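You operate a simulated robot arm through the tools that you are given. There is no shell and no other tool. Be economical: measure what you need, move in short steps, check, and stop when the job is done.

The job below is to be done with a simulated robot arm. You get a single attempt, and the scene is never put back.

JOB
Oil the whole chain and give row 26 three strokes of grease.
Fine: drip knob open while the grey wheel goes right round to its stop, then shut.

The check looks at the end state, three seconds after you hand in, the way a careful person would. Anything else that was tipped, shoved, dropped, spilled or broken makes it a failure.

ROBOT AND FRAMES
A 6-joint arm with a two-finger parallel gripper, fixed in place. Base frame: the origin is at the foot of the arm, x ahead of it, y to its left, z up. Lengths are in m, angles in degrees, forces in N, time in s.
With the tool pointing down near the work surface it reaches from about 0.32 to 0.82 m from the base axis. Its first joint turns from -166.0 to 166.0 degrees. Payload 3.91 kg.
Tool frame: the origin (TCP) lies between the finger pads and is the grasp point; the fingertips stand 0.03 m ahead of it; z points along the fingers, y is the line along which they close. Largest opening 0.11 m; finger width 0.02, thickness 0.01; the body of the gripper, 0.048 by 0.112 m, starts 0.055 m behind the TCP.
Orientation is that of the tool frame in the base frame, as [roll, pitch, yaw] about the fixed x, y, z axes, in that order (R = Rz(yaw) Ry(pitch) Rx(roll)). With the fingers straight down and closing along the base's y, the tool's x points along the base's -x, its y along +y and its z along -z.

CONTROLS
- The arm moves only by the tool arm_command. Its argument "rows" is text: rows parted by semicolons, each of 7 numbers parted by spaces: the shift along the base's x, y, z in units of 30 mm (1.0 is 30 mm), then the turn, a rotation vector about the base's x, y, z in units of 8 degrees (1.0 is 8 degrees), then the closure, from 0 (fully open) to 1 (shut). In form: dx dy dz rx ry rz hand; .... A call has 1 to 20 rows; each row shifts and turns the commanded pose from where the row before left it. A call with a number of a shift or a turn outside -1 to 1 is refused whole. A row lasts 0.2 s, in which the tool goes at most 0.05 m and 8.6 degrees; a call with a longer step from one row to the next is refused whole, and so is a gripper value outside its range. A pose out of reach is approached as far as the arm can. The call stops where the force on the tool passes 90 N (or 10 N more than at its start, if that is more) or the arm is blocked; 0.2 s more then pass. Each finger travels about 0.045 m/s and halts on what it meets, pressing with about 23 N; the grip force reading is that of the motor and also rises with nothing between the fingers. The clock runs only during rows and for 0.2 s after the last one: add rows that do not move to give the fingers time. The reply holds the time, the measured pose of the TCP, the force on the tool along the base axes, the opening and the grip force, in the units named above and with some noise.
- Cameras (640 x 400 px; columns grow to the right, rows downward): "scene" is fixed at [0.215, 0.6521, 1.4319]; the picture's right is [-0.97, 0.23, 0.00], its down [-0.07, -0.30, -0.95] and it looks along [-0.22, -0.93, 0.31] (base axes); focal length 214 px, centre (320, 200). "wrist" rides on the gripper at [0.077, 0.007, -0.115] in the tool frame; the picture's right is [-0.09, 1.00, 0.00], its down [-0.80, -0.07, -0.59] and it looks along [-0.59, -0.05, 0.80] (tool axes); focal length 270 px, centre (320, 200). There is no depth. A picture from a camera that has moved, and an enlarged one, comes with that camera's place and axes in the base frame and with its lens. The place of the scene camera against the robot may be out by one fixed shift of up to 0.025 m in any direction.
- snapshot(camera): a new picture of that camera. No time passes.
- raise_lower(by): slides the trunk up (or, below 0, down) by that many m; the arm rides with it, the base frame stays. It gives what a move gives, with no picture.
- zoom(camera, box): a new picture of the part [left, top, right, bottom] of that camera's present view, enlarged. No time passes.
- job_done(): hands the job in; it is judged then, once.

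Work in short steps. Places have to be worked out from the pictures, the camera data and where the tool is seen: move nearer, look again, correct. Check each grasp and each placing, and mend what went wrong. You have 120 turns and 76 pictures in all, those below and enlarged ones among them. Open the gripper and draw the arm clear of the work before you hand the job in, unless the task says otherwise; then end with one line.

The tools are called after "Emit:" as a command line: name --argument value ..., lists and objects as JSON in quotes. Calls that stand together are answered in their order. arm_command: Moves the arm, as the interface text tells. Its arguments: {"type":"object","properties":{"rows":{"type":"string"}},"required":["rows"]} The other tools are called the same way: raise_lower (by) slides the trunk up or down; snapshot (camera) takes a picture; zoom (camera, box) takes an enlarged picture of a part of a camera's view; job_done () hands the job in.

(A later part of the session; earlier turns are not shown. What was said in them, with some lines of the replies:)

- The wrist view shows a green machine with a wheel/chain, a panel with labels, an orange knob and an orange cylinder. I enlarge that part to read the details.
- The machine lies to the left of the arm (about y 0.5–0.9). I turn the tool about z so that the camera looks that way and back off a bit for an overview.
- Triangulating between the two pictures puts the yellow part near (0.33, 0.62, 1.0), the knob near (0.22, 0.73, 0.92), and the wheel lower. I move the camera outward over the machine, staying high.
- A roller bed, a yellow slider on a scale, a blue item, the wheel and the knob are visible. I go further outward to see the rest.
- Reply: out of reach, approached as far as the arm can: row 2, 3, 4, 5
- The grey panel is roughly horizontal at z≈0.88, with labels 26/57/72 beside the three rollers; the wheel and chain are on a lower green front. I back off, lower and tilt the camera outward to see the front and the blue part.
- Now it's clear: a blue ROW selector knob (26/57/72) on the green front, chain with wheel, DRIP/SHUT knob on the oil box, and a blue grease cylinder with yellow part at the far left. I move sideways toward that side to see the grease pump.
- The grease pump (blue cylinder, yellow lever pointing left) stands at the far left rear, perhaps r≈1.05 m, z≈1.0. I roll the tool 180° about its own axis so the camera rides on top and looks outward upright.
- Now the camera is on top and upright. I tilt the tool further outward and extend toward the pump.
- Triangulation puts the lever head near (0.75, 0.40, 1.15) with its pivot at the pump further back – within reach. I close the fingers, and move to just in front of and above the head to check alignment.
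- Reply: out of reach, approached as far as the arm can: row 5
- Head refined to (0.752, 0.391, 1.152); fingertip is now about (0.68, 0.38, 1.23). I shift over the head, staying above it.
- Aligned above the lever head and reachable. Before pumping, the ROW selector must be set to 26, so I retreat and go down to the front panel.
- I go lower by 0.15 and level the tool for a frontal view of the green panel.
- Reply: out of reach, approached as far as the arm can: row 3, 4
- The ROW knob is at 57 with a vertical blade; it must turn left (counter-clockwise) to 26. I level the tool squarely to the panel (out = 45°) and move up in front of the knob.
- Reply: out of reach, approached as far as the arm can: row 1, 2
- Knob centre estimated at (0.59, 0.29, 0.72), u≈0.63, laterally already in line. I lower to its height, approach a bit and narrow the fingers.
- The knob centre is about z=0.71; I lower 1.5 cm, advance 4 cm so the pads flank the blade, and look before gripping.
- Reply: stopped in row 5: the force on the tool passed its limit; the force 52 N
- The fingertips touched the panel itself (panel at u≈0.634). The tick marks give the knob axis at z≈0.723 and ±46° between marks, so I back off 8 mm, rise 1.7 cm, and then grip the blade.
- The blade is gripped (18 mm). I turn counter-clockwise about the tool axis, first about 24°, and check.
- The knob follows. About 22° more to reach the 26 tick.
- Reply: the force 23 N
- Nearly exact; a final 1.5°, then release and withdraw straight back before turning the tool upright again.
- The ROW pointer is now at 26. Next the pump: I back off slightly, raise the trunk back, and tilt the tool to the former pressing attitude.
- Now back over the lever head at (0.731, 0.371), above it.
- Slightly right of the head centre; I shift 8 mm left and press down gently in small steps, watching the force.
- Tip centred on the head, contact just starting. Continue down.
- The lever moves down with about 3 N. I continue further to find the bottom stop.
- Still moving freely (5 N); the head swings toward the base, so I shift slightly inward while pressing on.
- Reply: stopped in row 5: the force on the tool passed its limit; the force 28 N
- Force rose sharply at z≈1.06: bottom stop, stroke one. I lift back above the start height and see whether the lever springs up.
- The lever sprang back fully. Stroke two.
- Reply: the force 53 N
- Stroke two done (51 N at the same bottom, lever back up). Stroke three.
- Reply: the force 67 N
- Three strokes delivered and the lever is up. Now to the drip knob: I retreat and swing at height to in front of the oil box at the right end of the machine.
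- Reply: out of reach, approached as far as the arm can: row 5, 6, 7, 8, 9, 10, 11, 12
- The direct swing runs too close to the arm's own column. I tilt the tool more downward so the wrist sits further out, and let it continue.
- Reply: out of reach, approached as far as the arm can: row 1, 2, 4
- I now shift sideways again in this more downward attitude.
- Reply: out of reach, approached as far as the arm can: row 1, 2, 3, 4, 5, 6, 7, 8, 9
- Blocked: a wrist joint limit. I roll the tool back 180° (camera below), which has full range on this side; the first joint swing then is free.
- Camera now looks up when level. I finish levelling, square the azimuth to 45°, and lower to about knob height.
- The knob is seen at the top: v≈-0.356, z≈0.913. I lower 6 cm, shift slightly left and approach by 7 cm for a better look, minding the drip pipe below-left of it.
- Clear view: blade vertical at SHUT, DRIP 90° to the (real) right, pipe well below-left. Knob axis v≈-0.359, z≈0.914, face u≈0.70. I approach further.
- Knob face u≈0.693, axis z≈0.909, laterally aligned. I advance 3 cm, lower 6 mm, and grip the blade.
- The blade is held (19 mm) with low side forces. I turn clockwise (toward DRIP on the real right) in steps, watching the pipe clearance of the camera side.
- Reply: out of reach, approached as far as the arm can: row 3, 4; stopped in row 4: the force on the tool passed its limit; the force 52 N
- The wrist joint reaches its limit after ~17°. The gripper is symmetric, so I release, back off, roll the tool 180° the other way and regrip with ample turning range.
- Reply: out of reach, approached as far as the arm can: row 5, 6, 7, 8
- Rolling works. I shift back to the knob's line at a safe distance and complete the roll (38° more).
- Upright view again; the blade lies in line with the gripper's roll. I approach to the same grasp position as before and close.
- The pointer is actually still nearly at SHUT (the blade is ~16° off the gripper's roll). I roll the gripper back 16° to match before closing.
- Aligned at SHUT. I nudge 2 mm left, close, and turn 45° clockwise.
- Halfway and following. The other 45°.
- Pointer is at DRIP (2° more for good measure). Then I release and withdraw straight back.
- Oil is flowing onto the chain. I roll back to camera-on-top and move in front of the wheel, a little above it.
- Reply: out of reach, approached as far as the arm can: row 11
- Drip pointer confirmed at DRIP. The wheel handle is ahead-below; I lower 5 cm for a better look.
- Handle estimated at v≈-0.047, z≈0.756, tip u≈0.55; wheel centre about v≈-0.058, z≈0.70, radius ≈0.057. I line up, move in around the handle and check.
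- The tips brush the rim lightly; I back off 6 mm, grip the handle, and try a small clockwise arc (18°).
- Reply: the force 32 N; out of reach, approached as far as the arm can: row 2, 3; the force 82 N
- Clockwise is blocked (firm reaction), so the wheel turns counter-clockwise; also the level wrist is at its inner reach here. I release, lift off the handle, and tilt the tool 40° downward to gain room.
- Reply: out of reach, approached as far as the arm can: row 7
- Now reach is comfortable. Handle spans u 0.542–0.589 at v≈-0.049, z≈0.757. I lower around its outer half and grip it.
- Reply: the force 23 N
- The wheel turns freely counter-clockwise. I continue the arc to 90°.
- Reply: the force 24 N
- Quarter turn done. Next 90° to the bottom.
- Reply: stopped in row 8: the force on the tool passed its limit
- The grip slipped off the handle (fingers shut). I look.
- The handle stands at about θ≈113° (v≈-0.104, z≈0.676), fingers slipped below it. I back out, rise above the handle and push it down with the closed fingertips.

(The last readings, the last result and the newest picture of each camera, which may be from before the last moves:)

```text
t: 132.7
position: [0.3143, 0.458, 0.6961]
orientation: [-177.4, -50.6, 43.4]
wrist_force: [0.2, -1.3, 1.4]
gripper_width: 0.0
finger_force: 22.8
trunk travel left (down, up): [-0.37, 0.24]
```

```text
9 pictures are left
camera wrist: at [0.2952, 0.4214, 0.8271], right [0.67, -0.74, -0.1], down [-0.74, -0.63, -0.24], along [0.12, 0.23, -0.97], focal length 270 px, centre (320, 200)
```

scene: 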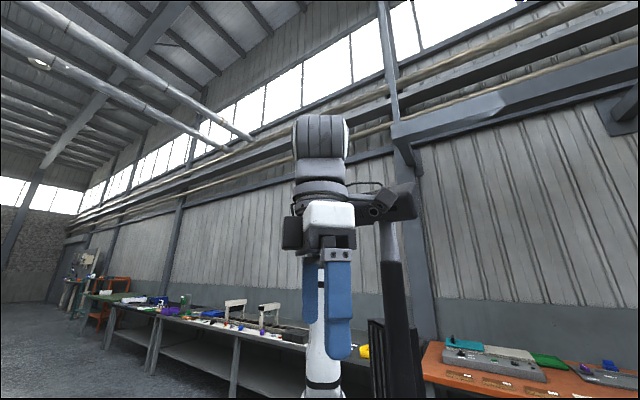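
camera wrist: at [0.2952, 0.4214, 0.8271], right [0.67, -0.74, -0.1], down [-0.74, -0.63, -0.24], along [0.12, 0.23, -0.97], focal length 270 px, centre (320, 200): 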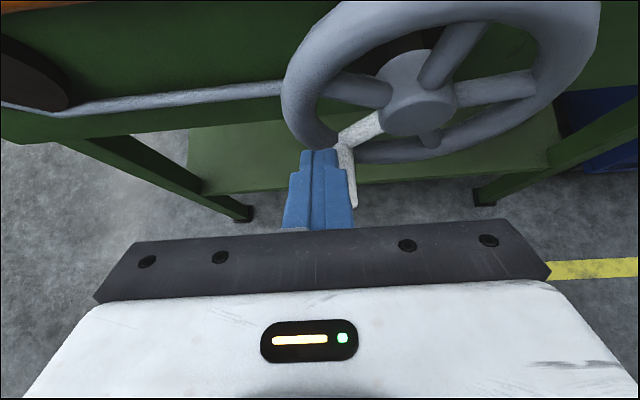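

Pushing works with only 1–2 N. I carry on with the closed fingers trailing behind the handle on a circle, through the bottom.

Emit:
arm_command --rows "-0.25 0.064 -0.2 0 0 0 1;0.077 -0.077 -0.247 0 0 0 1;0.099 -0.099 -0.231 0 0 0 1;0.120 -0.120 -0.211 0 0 0 1;0.138 -0.138 -0.187 0 0 0 1;0.154 -0.154 -0.160 0 0 0 1;0.168 -0.168 -0.130 0 0 0 1;0.178 -0.178 -0.098 0 0 0 1;0.185 -0.185 -0.064 0 0 0 1;0.190 -0.190 -0.029 0 0 0 1;0.191 -0.191 0.006 0 0 0 1;0.189 -0.189 0.041 0 0 0 1;0.183 -0.183 0.076 0 0 0 1;0 0 0 0 0 0 1"

Emit:
snapshot --camera "wrist"

```text
t: 135.7
position: [0.3331, 0.4304, 0.657]
orientation: [-178.0, -50.6, 43.3]
wrist_force: [0.5, 0.4, -0.6]
gripper_width: 0.0
finger_force: 23.9
out of reach, approached as far as the arm can: row 9, 10, 11, 12, 13
trunk travel left (down, up): [-0.37, 0.24]
```

```text
8 pictures are left
camera wrist: at [0.3124, 0.3944, 0.7882], right [0.66, -0.74, -0.09], down [-0.74, -0.63, -0.24], along [0.12, 0.23, -0.97], focal length 270 px, centre (320, 200)
```

wrist: 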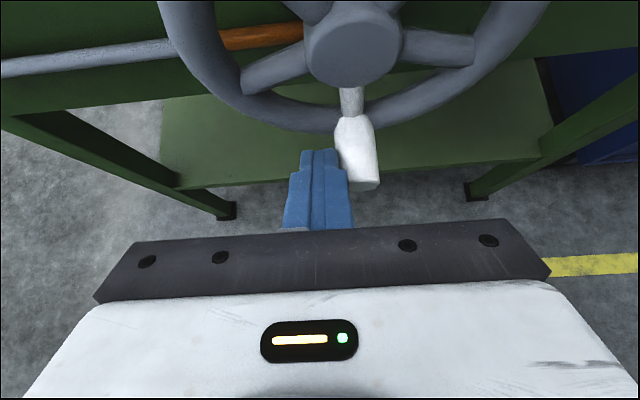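

Handle is at the bottom, but the arm reports out of reach at v≈-0.07 – probably the wrist roll limit. I roll the tool +40° (fingers closed, harmless) and continue pushing right.

Emit:
arm_command --rows "-0.1 0.1 0 0.54 0.55 -0.62 1;0 0 0 0.54 0.55 -0.62 1;0 0 0 0.54 0.55 -0.62 1;0 0 0 0.54 0.55 -0.62 1;0 0 0 0.54 0.55 -0.62 1;0.15 -0.15 -0.05 0 0 0 1;0.18 -0.18 -0.03 0 0 0 1;0.19 -0.19 0 0 0 0 1;0.19 -0.19 0.02 0 0 0 1;0 0 0 0 0 0 1"

```text
t: 137.9
position: [0.3321, 0.4308, 0.6544]
orientation: [-140.3, -36.0, -8.6]
wrist_force: [-0.6, 0.2, -0.2]
gripper_width: 0.0
finger_force: 22.5
out of reach, approached as far as the arm can: row 6, 7, 8, 9
trunk travel left (down, up): [-0.37, 0.24]
```

Not the roll: the arm is folded too tightly for this trunk height. I move clear to the left/back, raise the trunk, and come back down with the arm more extended.

Emit:
arm_command --rows "-0.6 0.4 0 0 0 0 1;-0.6 0.3 0 0 0 0 1;-0.6 0.3 0 0 0 0 1;-0.3 0 0 0 0 0 1;0 0 0 0 0 0 1"

Emit:
raise_lower --by 0.22

Emit:
arm_command --rows "0 0 -0.8 -0.54 -0.55 0.62 1;0 0 -0.8 -0.54 -0.55 0.62 1;0 0 -0.8 -0.54 -0.55 0.62 1;0 0 -0.8 -0.54 -0.55 0.62 1;0 0 -0.8 -0.54 -0.55 0.62 1;0 0 -0.8 0 0 0 1;0 0 -0.8 0 0 0 1;0 0 -0.8 0 0 0 1;0 0 -0.8 0 0 0 1;0 0 0 0 0 0 1"

```text
t: 139.1
position: [0.2689, 0.4617, 0.6547]
orientation: [-140.0, -35.7, -8.4]
wrist_force: [0.1, -0.6, -0.6]
gripper_width: 0.0
finger_force: 23.2
trunk travel left (down, up): [-0.37, 0.24]
```

```text
t: 141.4
position: [0.2712, 0.4604, 0.8755]
orientation: [-140.1, -35.7, -8.3]
wrist_force: [-0.4, -0.2, 0.1]
gripper_width: 0.0
finger_force: 22.6
trunk travel left (down, up): [-0.59, 0.02]
```

```text
t: 143.7
position: [0.2697, 0.459, 0.6591]
orientation: [-177.4, -50.8, 43.3]
wrist_force: [0.5, 0.0, 0.7]
gripper_width: 0.0003
finger_force: 22.8
trunk travel left (down, up): [-0.59, 0.02]
```

The trunk is up and the arm reaches again. I move in left of the handle and push through the bottom toward the right side.

Emit:
arm_command --rows "0.33 0.33 0 0 0 0 1;0.33 0.33 0 0 0 0 1;0.39 -0.39 0 0 0 0 1;0.39 -0.39 0 0 0 0 1;0.39 -0.39 0 0 0 0 1;0.168 -0.168 -0.13 0 0 0 1;0.178 -0.178 -0.098 0 0 0 1;0.185 -0.185 -0.064 0 0 0 1;0.190 -0.190 -0.029 0 0 0 1;0.191 -0.191 0.006 0 0 0 1;0.189 -0.189 0.041 0 0 0 1;0.183 -0.183 0.076 0 0 0 1;0.175 -0.175 0.109 0 0 0 1;0.163 -0.163 0.140 0 0 0 1;0.149 -0.149 0.169 0 0 0 1;0.132 -0.132 0.195 0 0 0 1;0.113 -0.113 0.218 0 0 0 1;0 0 0 0 0 0 1"

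Emit:
snapshot --camera "wrist"

```text
t: 147.4
position: [0.3203, 0.4314, 0.6779]
orientation: [-178.0, -50.9, 43.3]
wrist_force: [-0.4, 0.0, -0.3]
gripper_width: 0.0
finger_force: 22.9
out of reach, approached as far as the arm can: row 7, 8, 9, 10, 11, 12, 13, 14, 15, 16, 17
trunk travel left (down, up): [-0.59, 0.02]
```

```text
7 pictures are left
camera wrist: at [0.3004, 0.3952, 0.8093], right [0.66, -0.74, -0.09], down [-0.74, -0.63, -0.24], along [0.12, 0.23, -0.97], focal length 270 px, centre (320, 200)
```

wrist: 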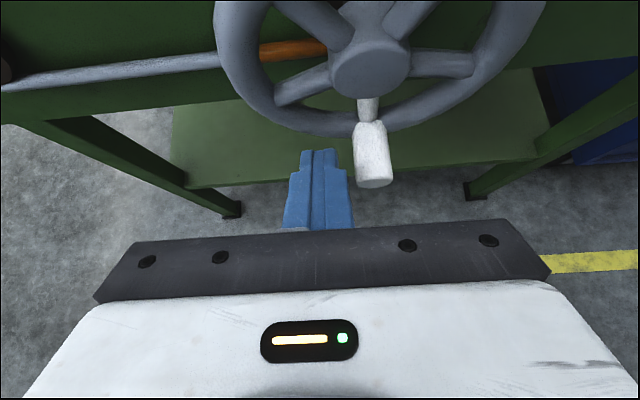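

Still limited in this wrist posture. A near-vertical tool (camera toward the base) has free reach here, so I back off, rise, and roll to that posture.

Emit:
arm_command --rows "-0.6 0.3 0 0 0 0 1;-0.6 0 0 0 0 0 1;-0.5 -0.1 0.5 0 0 0 1;0 0 1 0 0 0 1;0 0 1 0 0 0 1;0 0 1 0 0 0 1;0 0 1 0.54 0.55 -0.62 1;0 0 1 0.54 0.55 -0.62 1;0 0 1 0.54 0.55 -0.62 1;0 0 0 0.54 0.55 -0.62 1;0 0 0 0.54 0.55 -0.62 1;0 0 0 0.54 0.55 -0.62 1;0 0 0 0.54 0.55 -0.62 1;0 0 0 0.54 0.55 -0.62 1;0 0 0 0.54 0.55 -0.62 1;0 0 0 0.54 0.55 -0.62 1;0 0 0 0.54 0.55 -0.62 1;0 0 0 0.54 0.55 -0.62 1;0 0 0 0.54 0.55 -0.62 1;0 0 0 0.54 0.55 -0.62 1"

Emit:
arm_command --rows "0 0 0 0.54 0.55 -0.62 0.5;0 0 0 0.54 0.55 -0.62 0.5;0 0 0 0.54 0.55 -0.62 0.5;0 0 0 0.54 0.55 -0.62 0.5;0 0 0 0.54 0.55 -0.62 0.5;0 0 0 0.54 0.55 -0.62 0.5;0 0 0 0.54 0.55 -0.62 0.5;0 0 0 0.54 0.55 -0.62 0.5;0 0 0 0.27 0.28 -0.31 0.5;0 0 0 -0.7 0.7 0 0.5;0 0 0 -0.7 0.7 0 0.5;0 0 0 -0.7 0.7 0 0.5;0 0 0 -0.6 0.6 0 0.5;0 0 0 0 0 0 0.5"

```text
t: 151.7
position: [0.2699, 0.4375, 0.8723]
orientation: [-130.0, 17.5, -58.6]
wrist_force: [-1.0, -0.9, -0.5]
gripper_width: 0.0002
finger_force: 23.0
trunk travel left (down, up): [-0.59, 0.02]
```

```text
t: 154.7
position: [0.2793, 0.4635, 0.8894]
orientation: [-176.0, 20.1, -128.4]
wrist_force: [-0.5, -1.0, 0.8]
gripper_width: 0.0552
finger_force: 0.1
out of reach, approached as far as the arm can: row 8, 9
trunk travel left (down, up): [-0.59, 0.02]
```

The near-vertical posture is reached. I move in front of the wheel, descend with open fingers straddling the handle at the bottom, and check.

Emit:
arm_command --rows "0.97 -0.97 0 0 0 0 0.5;0.97 -0.97 0 0 0 0 0.5;0 0 -1 0 0 0 0.5;0 0 -1 0 0 0 0.5;0 0 -1 0 0 0 0.5;0 0 -1 0 0 0 0.5;0 0 -1 0 0 0 0.5;0 0 -1 0 0 0 0.5;0 0 -1 0 0 0 0.5;0 0 -1 0 0 0 0.5;0.3 0.3 0 0 0 0 0.5;0.29 0.29 -0.13 0 0 0 0.5;0 0 0 0 0 0 0.5"

Emit:
snapshot --camera "wrist"

```text
t: 157.4
position: [0.356, 0.424, 0.6459]
orientation: [-175.9, 20.2, -128.5]
wrist_force: [-0.1, 0.5, -0.8]
gripper_width: 0.0548
finger_force: 0.1
trunk travel left (down, up): [-0.59, 0.02]
```

```text
6 pictures are left
camera wrist: at [0.277, 0.3454, 0.725], right [-0.71, 0.7, -0.04], down [0.36, 0.41, 0.84], along [0.6, 0.58, -0.54], focal length 270 px, centre (320, 200)
```

wrist: 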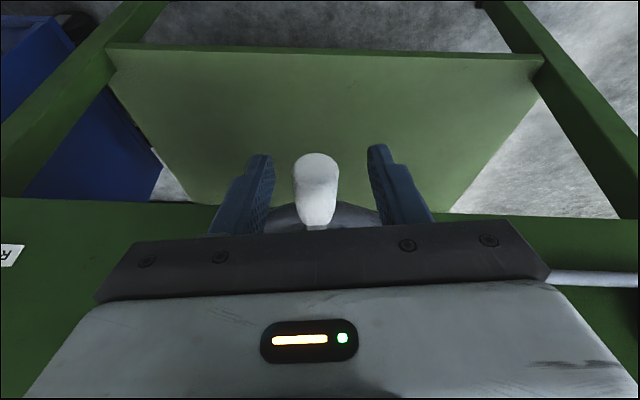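

The handle is nicely between the fingers. I grip and continue counter-clockwise (rightwards, then up) about 48°.

Emit:
arm_command --rows "0 0 0 0 0 0 0.9;0 0 0 0 0 0 0.9;0 0 0 0 0 0 0.9;0 0 0 0 0 0 0.9;0 0 0 0 0 0 0.9;0.143 -0.143 0.011 0 0 0 0.9;0.141 -0.141 0.032 0 0 0 0.9;0.138 -0.138 0.052 0 0 0 0.9;0.134 -0.134 0.073 0 0 0 0.9;0.127 -0.127 0.092 0 0 0 0.9;0.120 -0.120 0.110 0 0 0 0.9;0.111 -0.111 0.127 0 0 0 0.9;0.101 -0.101 0.143 0 0 0 0.9;0 0 0 0 0 0 0.9"

```text
t: 160.4
position: [0.383, 0.3948, 0.664]
orientation: [-175.4, 19.5, -128.6]
wrist_force: [2.2, -26.8, -22.6]
gripper_width: 0.0249
finger_force: 45.3
out of reach, approached as far as the arm can: row 12, 13
trunk travel left (down, up): [-0.59, 0.02]
```

Reach stops at v≈-0.01 with this yaw; the handle is at about 226°. The tool yaw should follow the arm's swing, so I turn it -16° while continuing upward on the right side.

Emit:
arm_command --rows "0 0 0 0 0 -0.5 0.9;0 0 0 0 0 -0.5 0.9;0.09 -0.09 0.157 0 0 -0.25 0.9;0.078 -0.078 0.170 0 0 -0.25 0.9;0.065 -0.065 0.180 0 0 -0.25 0.9;0.051 -0.051 0.189 0 0 -0.25 0.9;0.037 -0.037 0.196 0 0 0 0.9;0 0 0 0 0 0 0.9"

```text
t: 162.2
position: [0.3936, 0.3886, 0.6933]
orientation: [-175.9, 20.3, -144.4]
wrist_force: [-2.5, -20.1, -4.3]
gripper_width: 0.0278
finger_force: 44.7
trunk travel left (down, up): [-0.59, 0.02]
```

That works. I continue up the right side toward 315°.

Emit:
arm_command --rows "0.027 -0.027 0.199 0 0 0 0.9;0.012 -0.012 0.202 0 0 0 0.9;-0.003 0.003 0.202 0 0 0 0.9;-0.017 0.017 0.201 0 0 0 0.9;-0.032 0.032 0.197 0 0 0 0.9;-0.047 0.047 0.191 0 0 0 0.9;-0.060 0.060 0.183 0 0 0 0.9;-0.074 0.074 0.173 0 0 0 0.9;-0.086 0.086 0.162 0 0 0 0.9;0 0 0 0 0 0 0.9"

Emit:
snapshot --camera "wrist"

```text
t: 164.4
position: [0.3905, 0.3957, 0.7451]
orientation: [-176.1, 20.6, -144.8]
wrist_force: [39.8, -41.6, 19.8]
gripper_width: 0.0398
finger_force: 29.7
trunk travel left (down, up): [-0.59, 0.02]
```

```text
5 pictures are left
camera wrist: at [0.2921, 0.3419, 0.8248], right [-0.49, 0.87, -0.03], down [0.46, 0.29, 0.84], along [0.74, 0.39, -0.54], focal length 270 px, centre (320, 200)
```

wrist: 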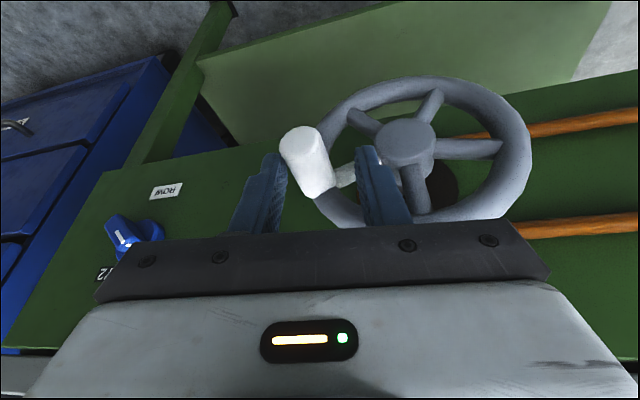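

The chain is now orange along both strands. The handle (≈287°) slid lower in the pads; I open, re-centre on it (v≈0.009, z≈0.718), regrip and go on in finer steps.

Emit:
arm_command --rows "0 0 0 0 0 0 0.5;0 0 0 0 0 0 0.5;0.15 -0.15 -0.4 0 0 0 0.5;0.15 -0.15 -0.4 0 0 0 0.5;0 0 0 0 0 0 0.9;0 0 0 0 0 0 0.9;0 0 0 0 0 0 0.9;0 0 0 0 0 0 0.9;0 0 0 0 0 0 0.9;-0.031 0.031 0.128 0 0 0 0.9;-0.037 0.037 0.124 0 0 0 0.9;-0.043 0.043 0.120 0 0 0 0.9;-0.049 0.049 0.116 0 0 0 0.9;-0.055 0.055 0.111 0 0 0 0.9;-0.060 0.060 0.105 0 0 0 0.9;0 0 0 0 0 0 0.9"

```text
t: 167.8
position: [0.3859, 0.3977, 0.7412]
orientation: [-175.9, 20.2, -144.2]
wrist_force: [-0.9, 0.2, -0.2]
gripper_width: 0.011
finger_force: 0.1
trunk travel left (down, up): [-0.59, 0.02]
```

Nothing between the fingers – the handle was missed. I look once.

Emit:
snapshot --camera "wrist"

```text
4 pictures are left
camera wrist: at [0.2887, 0.3442, 0.8206], right [-0.49, 0.87, -0.04], down [0.46, 0.29, 0.84], along [0.74, 0.4, -0.54], focal length 270 px, centre (320, 200)
```

wrist: 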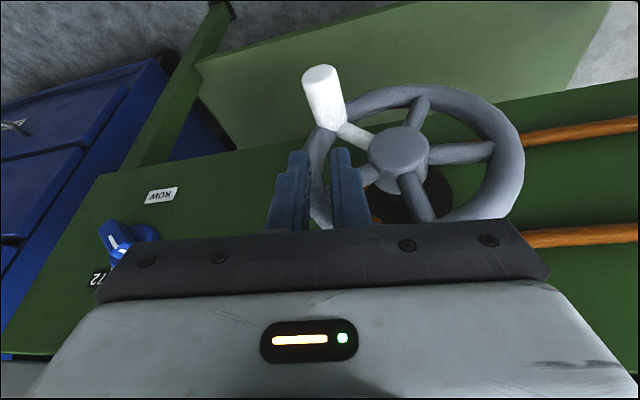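

The wheel sagged back to about 229° when released. I come in again from the front, straddle the handle at (v≈-0.005, z≈0.661), grip and lift along the arc in fine steps.

Emit:
arm_command --rows "-0.7 -0.7 0 0 0 0.25 0.5;0 0 0 0 0 0.25 0.5;0.035 -0.035 0 0 0 0.25 0.5;0.035 -0.035 -0.85 0 0 0 0.5;0 0 -0.85 0 0 0 0.5;0 0 -0.8 0 0 0 0.5;0.4 0.4 0 0 0 0 0.5;0.4 0.4 0 0 0 0 0.5;0 0 0 0 0 0 0.95;0 0 0 0 0 0 0.95;0 0 0 0 0 0 0.95;0 0 0 0 0 0 0.95;0 0 0 0 0 0 0.95;0 0 0 0 0 0 0.95"

```text
t: 170.8
position: [0.3875, 0.3978, 0.6674]
orientation: [-175.7, 20.1, -138.3]
wrist_force: [-19.0, -8.1, 0.2]
gripper_width: 0.0252
finger_force: 45.4
trunk travel left (down, up): [-0.59, 0.02]
```

Gripped again (25 mm). Arc up in 4° steps.

Emit:
arm_command --rows "-0.03 -0.14 0.106 0 0 0 0.95;0.056 -0.056 0.112 0 0 0 0.95;0.050 -0.050 0.117 0 0 0 0.95;0.044 -0.044 0.122 0 0 0 0.95;0.038 -0.038 0.126 0 0 0 0.95;0.032 -0.032 0.130 0 0 0 0.95;0.025 -0.025 0.132 0 0 0 0.95;0.019 -0.019 0.135 0 0 0 0.95;0.012 -0.012 0.136 0 0 0 0.95;0 0 0 0 0 0 0.95"

```text
t: 173.1
position: [0.3998, 0.3866, 0.7009]
orientation: [-175.9, 20.1, -138.4]
wrist_force: [-10.6, 2.8, -6.4]
gripper_width: 0.0252
finger_force: 45.2
trunk travel left (down, up): [-0.59, 0.02]
```

Holding well (≈266°). Continue to about 298°.

Emit:
arm_command --rows "0.002 -0.002 0.137 0 0 0 0.95;-0.005 0.005 0.137 0 0 0 0.95;-0.012 0.012 0.136 0 0 0 0.95;-0.019 0.019 0.135 0 0 0 0.95;-0.025 0.025 0.132 0 0 0 0.95;0 0 0 0 0 0 0.95"

```text
t: 174.4
position: [0.3982, 0.3866, 0.7202]
orientation: [-175.9, 20.4, -138.4]
wrist_force: [3.7, -4.5, -2.7]
gripper_width: 0.0254
finger_force: 45.4
trunk travel left (down, up): [-0.59, 0.02]
```

Emit:
arm_command --rows "-0.032 0.032 0.130 0 0 0 0.95;-0.038 0.038 0.126 0 0 0 0.95;-0.044 0.044 0.122 0 0 0 0.95;-0.050 0.050 0.117 0 0 0 0.95;-0.056 0.056 0.112 0 0 0 0.95;-0.061 0.061 0.106 0 0 0 0.95;0 0 0 0 0 0 0.95"

```text
t: 176.1
position: [0.392, 0.3942, 0.7456]
orientation: [-176.1, 20.5, -138.6]
wrist_force: [32.6, -23.5, 19.0]
gripper_width: 0.0251
finger_force: 45.0
trunk travel left (down, up): [-0.59, 0.02]
```

The force is radial (path slightly inside the handle's circle), so I correct 3 mm outward and continue.

Emit:
arm_command --rows "0.01 -0.01 0.12 0 0 0 0.95;-0.071 0.071 0.110 0 0 0 0.95;-0.075 0.075 0.100 0 0 0 0.95;-0.079 0.079 0.085 0 0 0 0.95;0 0 0 0 0 0 0.95"

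```text
t: 177.2
position: [0.3831, 0.4015, 0.7556]
orientation: [-175.9, 20.3, -138.6]
wrist_force: [28.8, -15.3, 14.1]
gripper_width: 0.0253
finger_force: 45.1
trunk travel left (down, up): [-0.59, 0.02]
```

Emit:
arm_command --rows "-0.075 0.075 0.09 0 0 0 0.95;-0.086 0.086 0.075 0 0 0 0.95;-0.089 0.089 0.060 0 0 0 0.95;-0.092 0.092 0.045 0 0 0 0.95;-0.094 0.094 0.035 0 0 0 0.95;-0.095 0.095 0.026 0 0 0 0.95;-0.096 0.096 0.017 0 0 0 0.95;-0.097 0.097 0.007 0 0 0 0.95;0 0 0 0 0 0 0.95"

```text
t: 178.1
position: [0.3831, 0.4018, 0.7572]
orientation: [-175.6, 20.1, -139.4]
wrist_force: [34.1, -19.2, -18.2]
gripper_width: 0.0257
finger_force: 45.2
trunk travel left (down, up): [-0.59, 0.02]
stopped in row 4: the force on the tool passed its limit (the readings are from after the stop); the commanded pose is now the measured one
```

Firm tangential reaction at ≈325° and no further motion: looks like the wheel's stop. One picture to verify nothing else is blocking.

Emit:
snapshot --camera "wrist"

```text
3 pictures are left
camera wrist: at [0.2899, 0.3399, 0.837], right [-0.56, 0.83, -0.04], down [0.43, 0.34, 0.84], along [0.7, 0.45, -0.55], focal length 270 px, centre (320, 200)
```

wrist: 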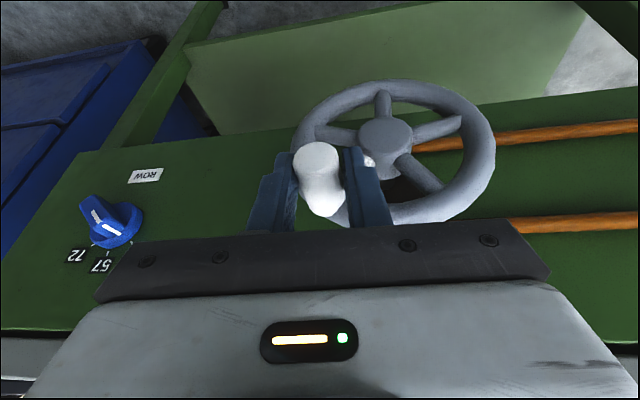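

The left fingertip seems to press on the wheel's white spoke, which may be what blocks. I slide the grip back 8 mm and a bit up along the handle, then continue the arc.

Emit:
arm_command --rows "-0.1 -0.1 0.1 0 0 0 0.95;-0.1 -0.1 0.1 0 0 0 0.95;0 0 0 0 0 0 0.95;-0.083 0.083 0.071 0 0 0 0.95;-0.086 0.086 0.062 0 0 0 0.95;-0.089 0.089 0.054 0 0 0 0.95;-0.092 0.092 0.045 0 0 0 0.95;0 0 0 0 0 0 0.95"

```text
t: 179.9
position: [0.3693, 0.4022, 0.7711]
orientation: [-176.0, 19.7, -139.8]
wrist_force: [49.5, -58.6, -22.0]
gripper_width: 0.0431
finger_force: 38.3
trunk travel left (down, up): [-0.59, 0.02]
```

The right finger is being forced open while the handle stays put, i.e. a hard stop at ≈325°. I release, withdraw, and verify once by pushing the handle from the right with closed fingers, clear of the spokes.

Emit:
arm_command --rows "0.24 -0.24 0 0 0 0 0.6;0 0 0 0 0 0 0.5;0 0 0 0 0 0 0.5;0 0 0 0 0 0 0.4;-0.6 -0.6 0 0 0 0 0.4;-0.6 -0.6 0 0 0 0 0.4;0 0 0 0 0 -0.65 1;0.45 -0.45 0 0 0 -0.65 1;0.45 -0.45 -0.2 0 0 0 1;0 0 -0.1 0 0 0 1;0 0 0 0 0 0 1;0.6 0.6 0 0 0 0 1;0.6 0.6 0 0 0 0 1;0 0 0 0 0 0 1"

Emit:
arm_command --rows "-0.1 0.1 0 0 0 0 1;-0.1 0.1 0 0 0 0 1;-0.1 0.1 0 0 0 0 1;-0.1 0.1 0 0 0 0 1;-0.1 0.1 0 0 0 0 1;-0.1 0.1 0 0 0 0 1;0 0 0 0 0 0 1"

```text
t: 182.9
position: [0.3948, 0.3758, 0.7651]
orientation: [-175.6, 20.0, -149.5]
wrist_force: [-1.0, 0.9, -0.5]
gripper_width: 0.0
finger_force: 23.0
trunk travel left (down, up): [-0.59, 0.02]
```

```text
t: 184.0
position: [0.3905, 0.3801, 0.7643]
orientation: [-175.3, 20.4, -150.5]
wrist_force: [24.8, -28.8, 8.2]
gripper_width: 0.0001
finger_force: 23.2
trunk travel left (down, up): [-0.59, 0.02]
stopped in row 5: the force on the tool passed its limit (the readings are from after the stop); the commanded pose is now the measured one
```

Contact exactly where predicted and a hard stop: the wheel is at its end stop. Now back to the drip knob to shut it: withdraw, rise, and swing left.

Emit:
arm_command --rows "0.2 -0.2 0 0 0 0 1;-0.7 -0.7 0 0 0 0 1;-0.7 -0.7 0 0 0 0 1;0 0 1 0 0 0 0.5;0 0 1 0 0 0 0.5;0 0 1 0 0 0.4 0.5;0 0 1 0 0 0.4 0.5;0 0 1 0 0 0.4 0.5;-0.95 0.97 0.6 0 0 0.4 0.5;-0.95 0.97 0.5 0 0 0.4 0.5;-0.95 0.97 0.5 0 0 0.4 0.5;-0.95 0.97 0 0 0 0 0.5;-0.95 0.97 0 0 0 0 0.5;-0.95 0.97 0 0 0 0 0.5;-0.95 0.97 0 0 0 0 0.5;-0.95 0.97 0 0 0 0 0.5;-0.95 0.97 0 0 0 0 0.5;0 0 0 0 0 0 0.5"

Emit:
raise_lower --by -0.09

Emit:
arm_command --rows "0 0 0 0.7 -0.7 0 0.5;0 0 0 0.7 -0.7 0 0.5;0 0 0 0.7 -0.7 0 0.5;0 0 0 0.7 -0.7 0 0.5;0 0 0 0.7 -0.7 0 0.5;0 0 0 0.7 -0.7 0 0.5;0 0 0 0.7 -0.7 0 0.5;0 0 0 0.7 -0.7 0 0.5;0 0 0 0.5 -0.5 0 0.5;0 0 0 0 0 0 0.5"

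```text
t: 187.8
position: [0.0954, 0.5973, 0.9614]
orientation: [-175.3, 20.4, -130.9]
wrist_force: [0.4, 0.3, 0.2]
gripper_width: 0.055
finger_force: 0.0
trunk travel left (down, up): [-0.59, 0.02]
```

```text
t: 189.1
position: [0.0957, 0.5973, 0.8713]
orientation: [-175.2, 20.4, -130.9]
wrist_force: [-0.9, -0.7, 0.2]
gripper_width: 0.0549
finger_force: 0.0
trunk travel left (down, up): [-0.5, 0.11]
```

```text
t: 191.3
position: [0.0946, 0.5967, 0.8733]
orientation: [-93.1, 86.2, -51.3]
wrist_force: [-1.1, -0.3, -0.9]
gripper_width: 0.0548
finger_force: 0.0
trunk travel left (down, up): [-0.5, 0.11]
```

Level again. I correct azimuth and height, roll to camera-right (closing vertically, matching the horizontal blade), and take a position check.

Emit:
arm_command --rows "0 0 0.6 0 0 0.4 0.5;0.03 0.03 0.61 -0.69 -0.69 0 0.5;0 0 0 -0.69 -0.69 0 0.5;0 0 0 -0.69 -0.69 0 0.5;0 0 0 -0.69 -0.69 0 0.5;0 0 0 -0.69 -0.69 0 0.5;0 0 0 -0.69 -0.69 0 0.5;0 0 0 -0.69 -0.69 0 0.5;0 0 0 -0.69 -0.69 0 0.5;0 0 0 -0.69 -0.69 0 0.5;0 0 0 -0.69 -0.69 0 0.5;0 0 0 -0.69 -0.69 0 0.5;0 0 0 0 0 0 0.5"

```text
t: 194.1
position: [0.0967, 0.5986, 0.9073]
orientation: [-90.0, 0.1, -45.2]
wrist_force: [0.2, -0.2, 0.0]
gripper_width: 0.0552
finger_force: 0.1
trunk travel left (down, up): [-0.5, 0.11]
```

Attitude matches the earlier release pose. I advance straight to the recorded grasp pose and close.

Emit:
arm_command --rows "0.73 0.745 0.02 0 0 0 0.5;0.73 0.745 0.02 0 0 0 0.5;0.73 0.745 0.02 0 0 0 0.5;0.73 0.745 0.01 0 0 0 0.5;0.72 0.745 0.01 0 0 0 0.5;0 0 0 0 0 0 0.5;0 0 0 0 0 0 0.9;0 0 0 0 0 0 0.9;0 0 0 0 0 0 0.9;0 0 0 0 0 0 0.9;0 0 0 0 0 0 0.9"

```text
t: 196.5
position: [0.2041, 0.7079, 0.9101]
orientation: [-90.1, 0.3, -45.3]
wrist_force: [0.1, -0.4, -1.7]
gripper_width: 0.0178
finger_force: 44.9
trunk travel left (down, up): [-0.5, 0.11]
```

Blade held (18 mm). I turn counter-clockwise 90° back to SHUT.

Emit:
arm_command --rows "0 0 0 -0.5 -0.5 0 0.9;0 0 0 -0.5 -0.5 0 0.9;0 0 0 -0.5 -0.5 0 0.9;0 0 0 -0.5 -0.5 0 0.9;0 0 0 -0.5 -0.5 0 0.9;0 0 0 -0.5 -0.5 0 0.9;0 0 0 -0.5 -0.5 0 0.9;0 0 0 -0.5 -0.5 0 0.9;0 0 0 -0.5 -0.5 0 0.9;0 0 0 -0.5 -0.5 0 0.9;0 0 0 -0.5 -0.5 0 0.9;0 0 0 -0.5 -0.5 0 0.9;0 0 0 -0.5 -0.5 0 0.9;0 0 0 -0.5 -0.5 0 0.9;0 0 0 -0.5 -0.5 0 0.9;0 0 0 -0.5 -0.5 0 0.9;0 0 0 0 0 0 0.9"

Emit:
zoom --camera "wrist" --box '[200, 20, 440, 240]'

```text
t: 200.1
position: [0.203, 0.71, 0.9121]
orientation: [32.1, -89.4, -167.1]
wrist_force: [-17.5, -5.1, 4.9]
gripper_width: 0.0179
finger_force: 44.7
trunk travel left (down, up): [-0.5, 0.11]
```

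```text
1.82 times, centred on (320, 130) of wrist
camera zoom: at [0.128, 0.6226, 0.9877], right [0.71, -0.7, -0.08], down [-0.46, -0.37, -0.81], along [0.54, 0.61, -0.59], focal length 491 px, centre (320, 327)
```

zoom: 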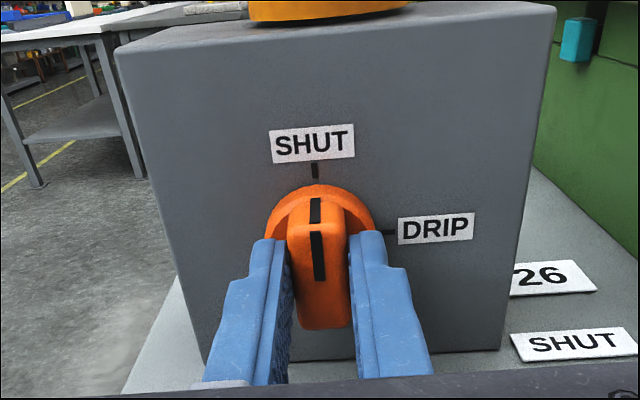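

Pointer is at the SHUT tick; I add 3° to be firmly shut, release, and withdraw straight back.

Emit:
arm_command --rows "0 0 0 -0.26 -0.26 0 0.9;0 0 0 0 0 0 0.9;0 0 0 0 0 0 0.5;0 0 0 0 0 0 0.4;0 0 0 0 0 0 0.4;0 0 0 0 0 0 0.4;-0.6 -0.6 0 0 0 0 0.4;-0.7 -0.7 0 0 0 0 0.4;-0.7 -0.7 0 0 0 0 0.4;-0.7 -0.7 0 0 0 0 0.4;-0.7 -0.7 0 0 0 0 0.4;-0.4 -0.4 0.6 0 0 0 0;0 0 0.9 0 0 0 0;0 0 0.6 0 0 0 0;0 0 0 0 0 0 0"

Emit:
snapshot --camera "wrist"

```text
t: 203.3
position: [0.092, 0.5951, 0.9753]
orientation: [84.6, -86.7, 140.4]
wrist_force: [0.3, 0.3, 0.0]
gripper_width: 0.1098
finger_force: 0.1
trunk travel left (down, up): [-0.5, 0.11]
```

```text
1 pictures are left
camera wrist: at [0.0143, 0.5105, 1.052], right [0.71, -0.71, -0.03], down [-0.44, -0.4, -0.81], along [0.56, 0.58, -0.59], focal length 270 px, centre (320, 200)
```

wrist: 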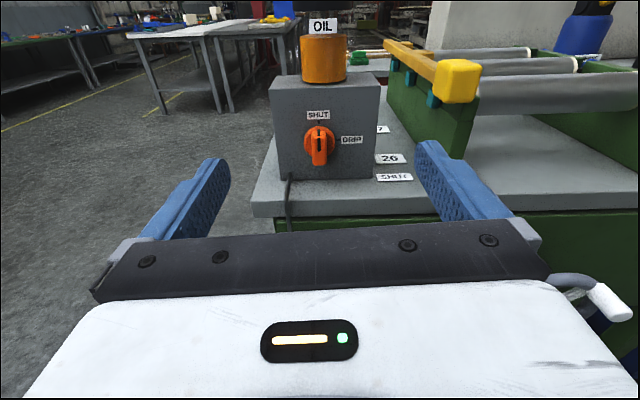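

The drip knob is shut, nothing disturbed. I lift the arm a bit further clear and hand in.

Emit:
raise_lower --by 0.1

Emit:
job_done

```text
t: 204.6
position: [0.092, 0.5939, 1.0758]
orientation: [84.8, -86.9, 140.2]
wrist_force: [0.1, -0.9, -0.4]
gripper_width: 0.1101
finger_force: 0.1
trunk travel left (down, up): [-0.6, 0.01]
```

```text
The job is handed in.
```

Row 26 got three full grease strokes, and the drip was open while the grey wheel went round to a hard stop (about 325°, after slipping back once near 287°). The drip is now shut and the arm clear; the chain looked oiled wherever I could see it, but I did not check its left end afterwards.
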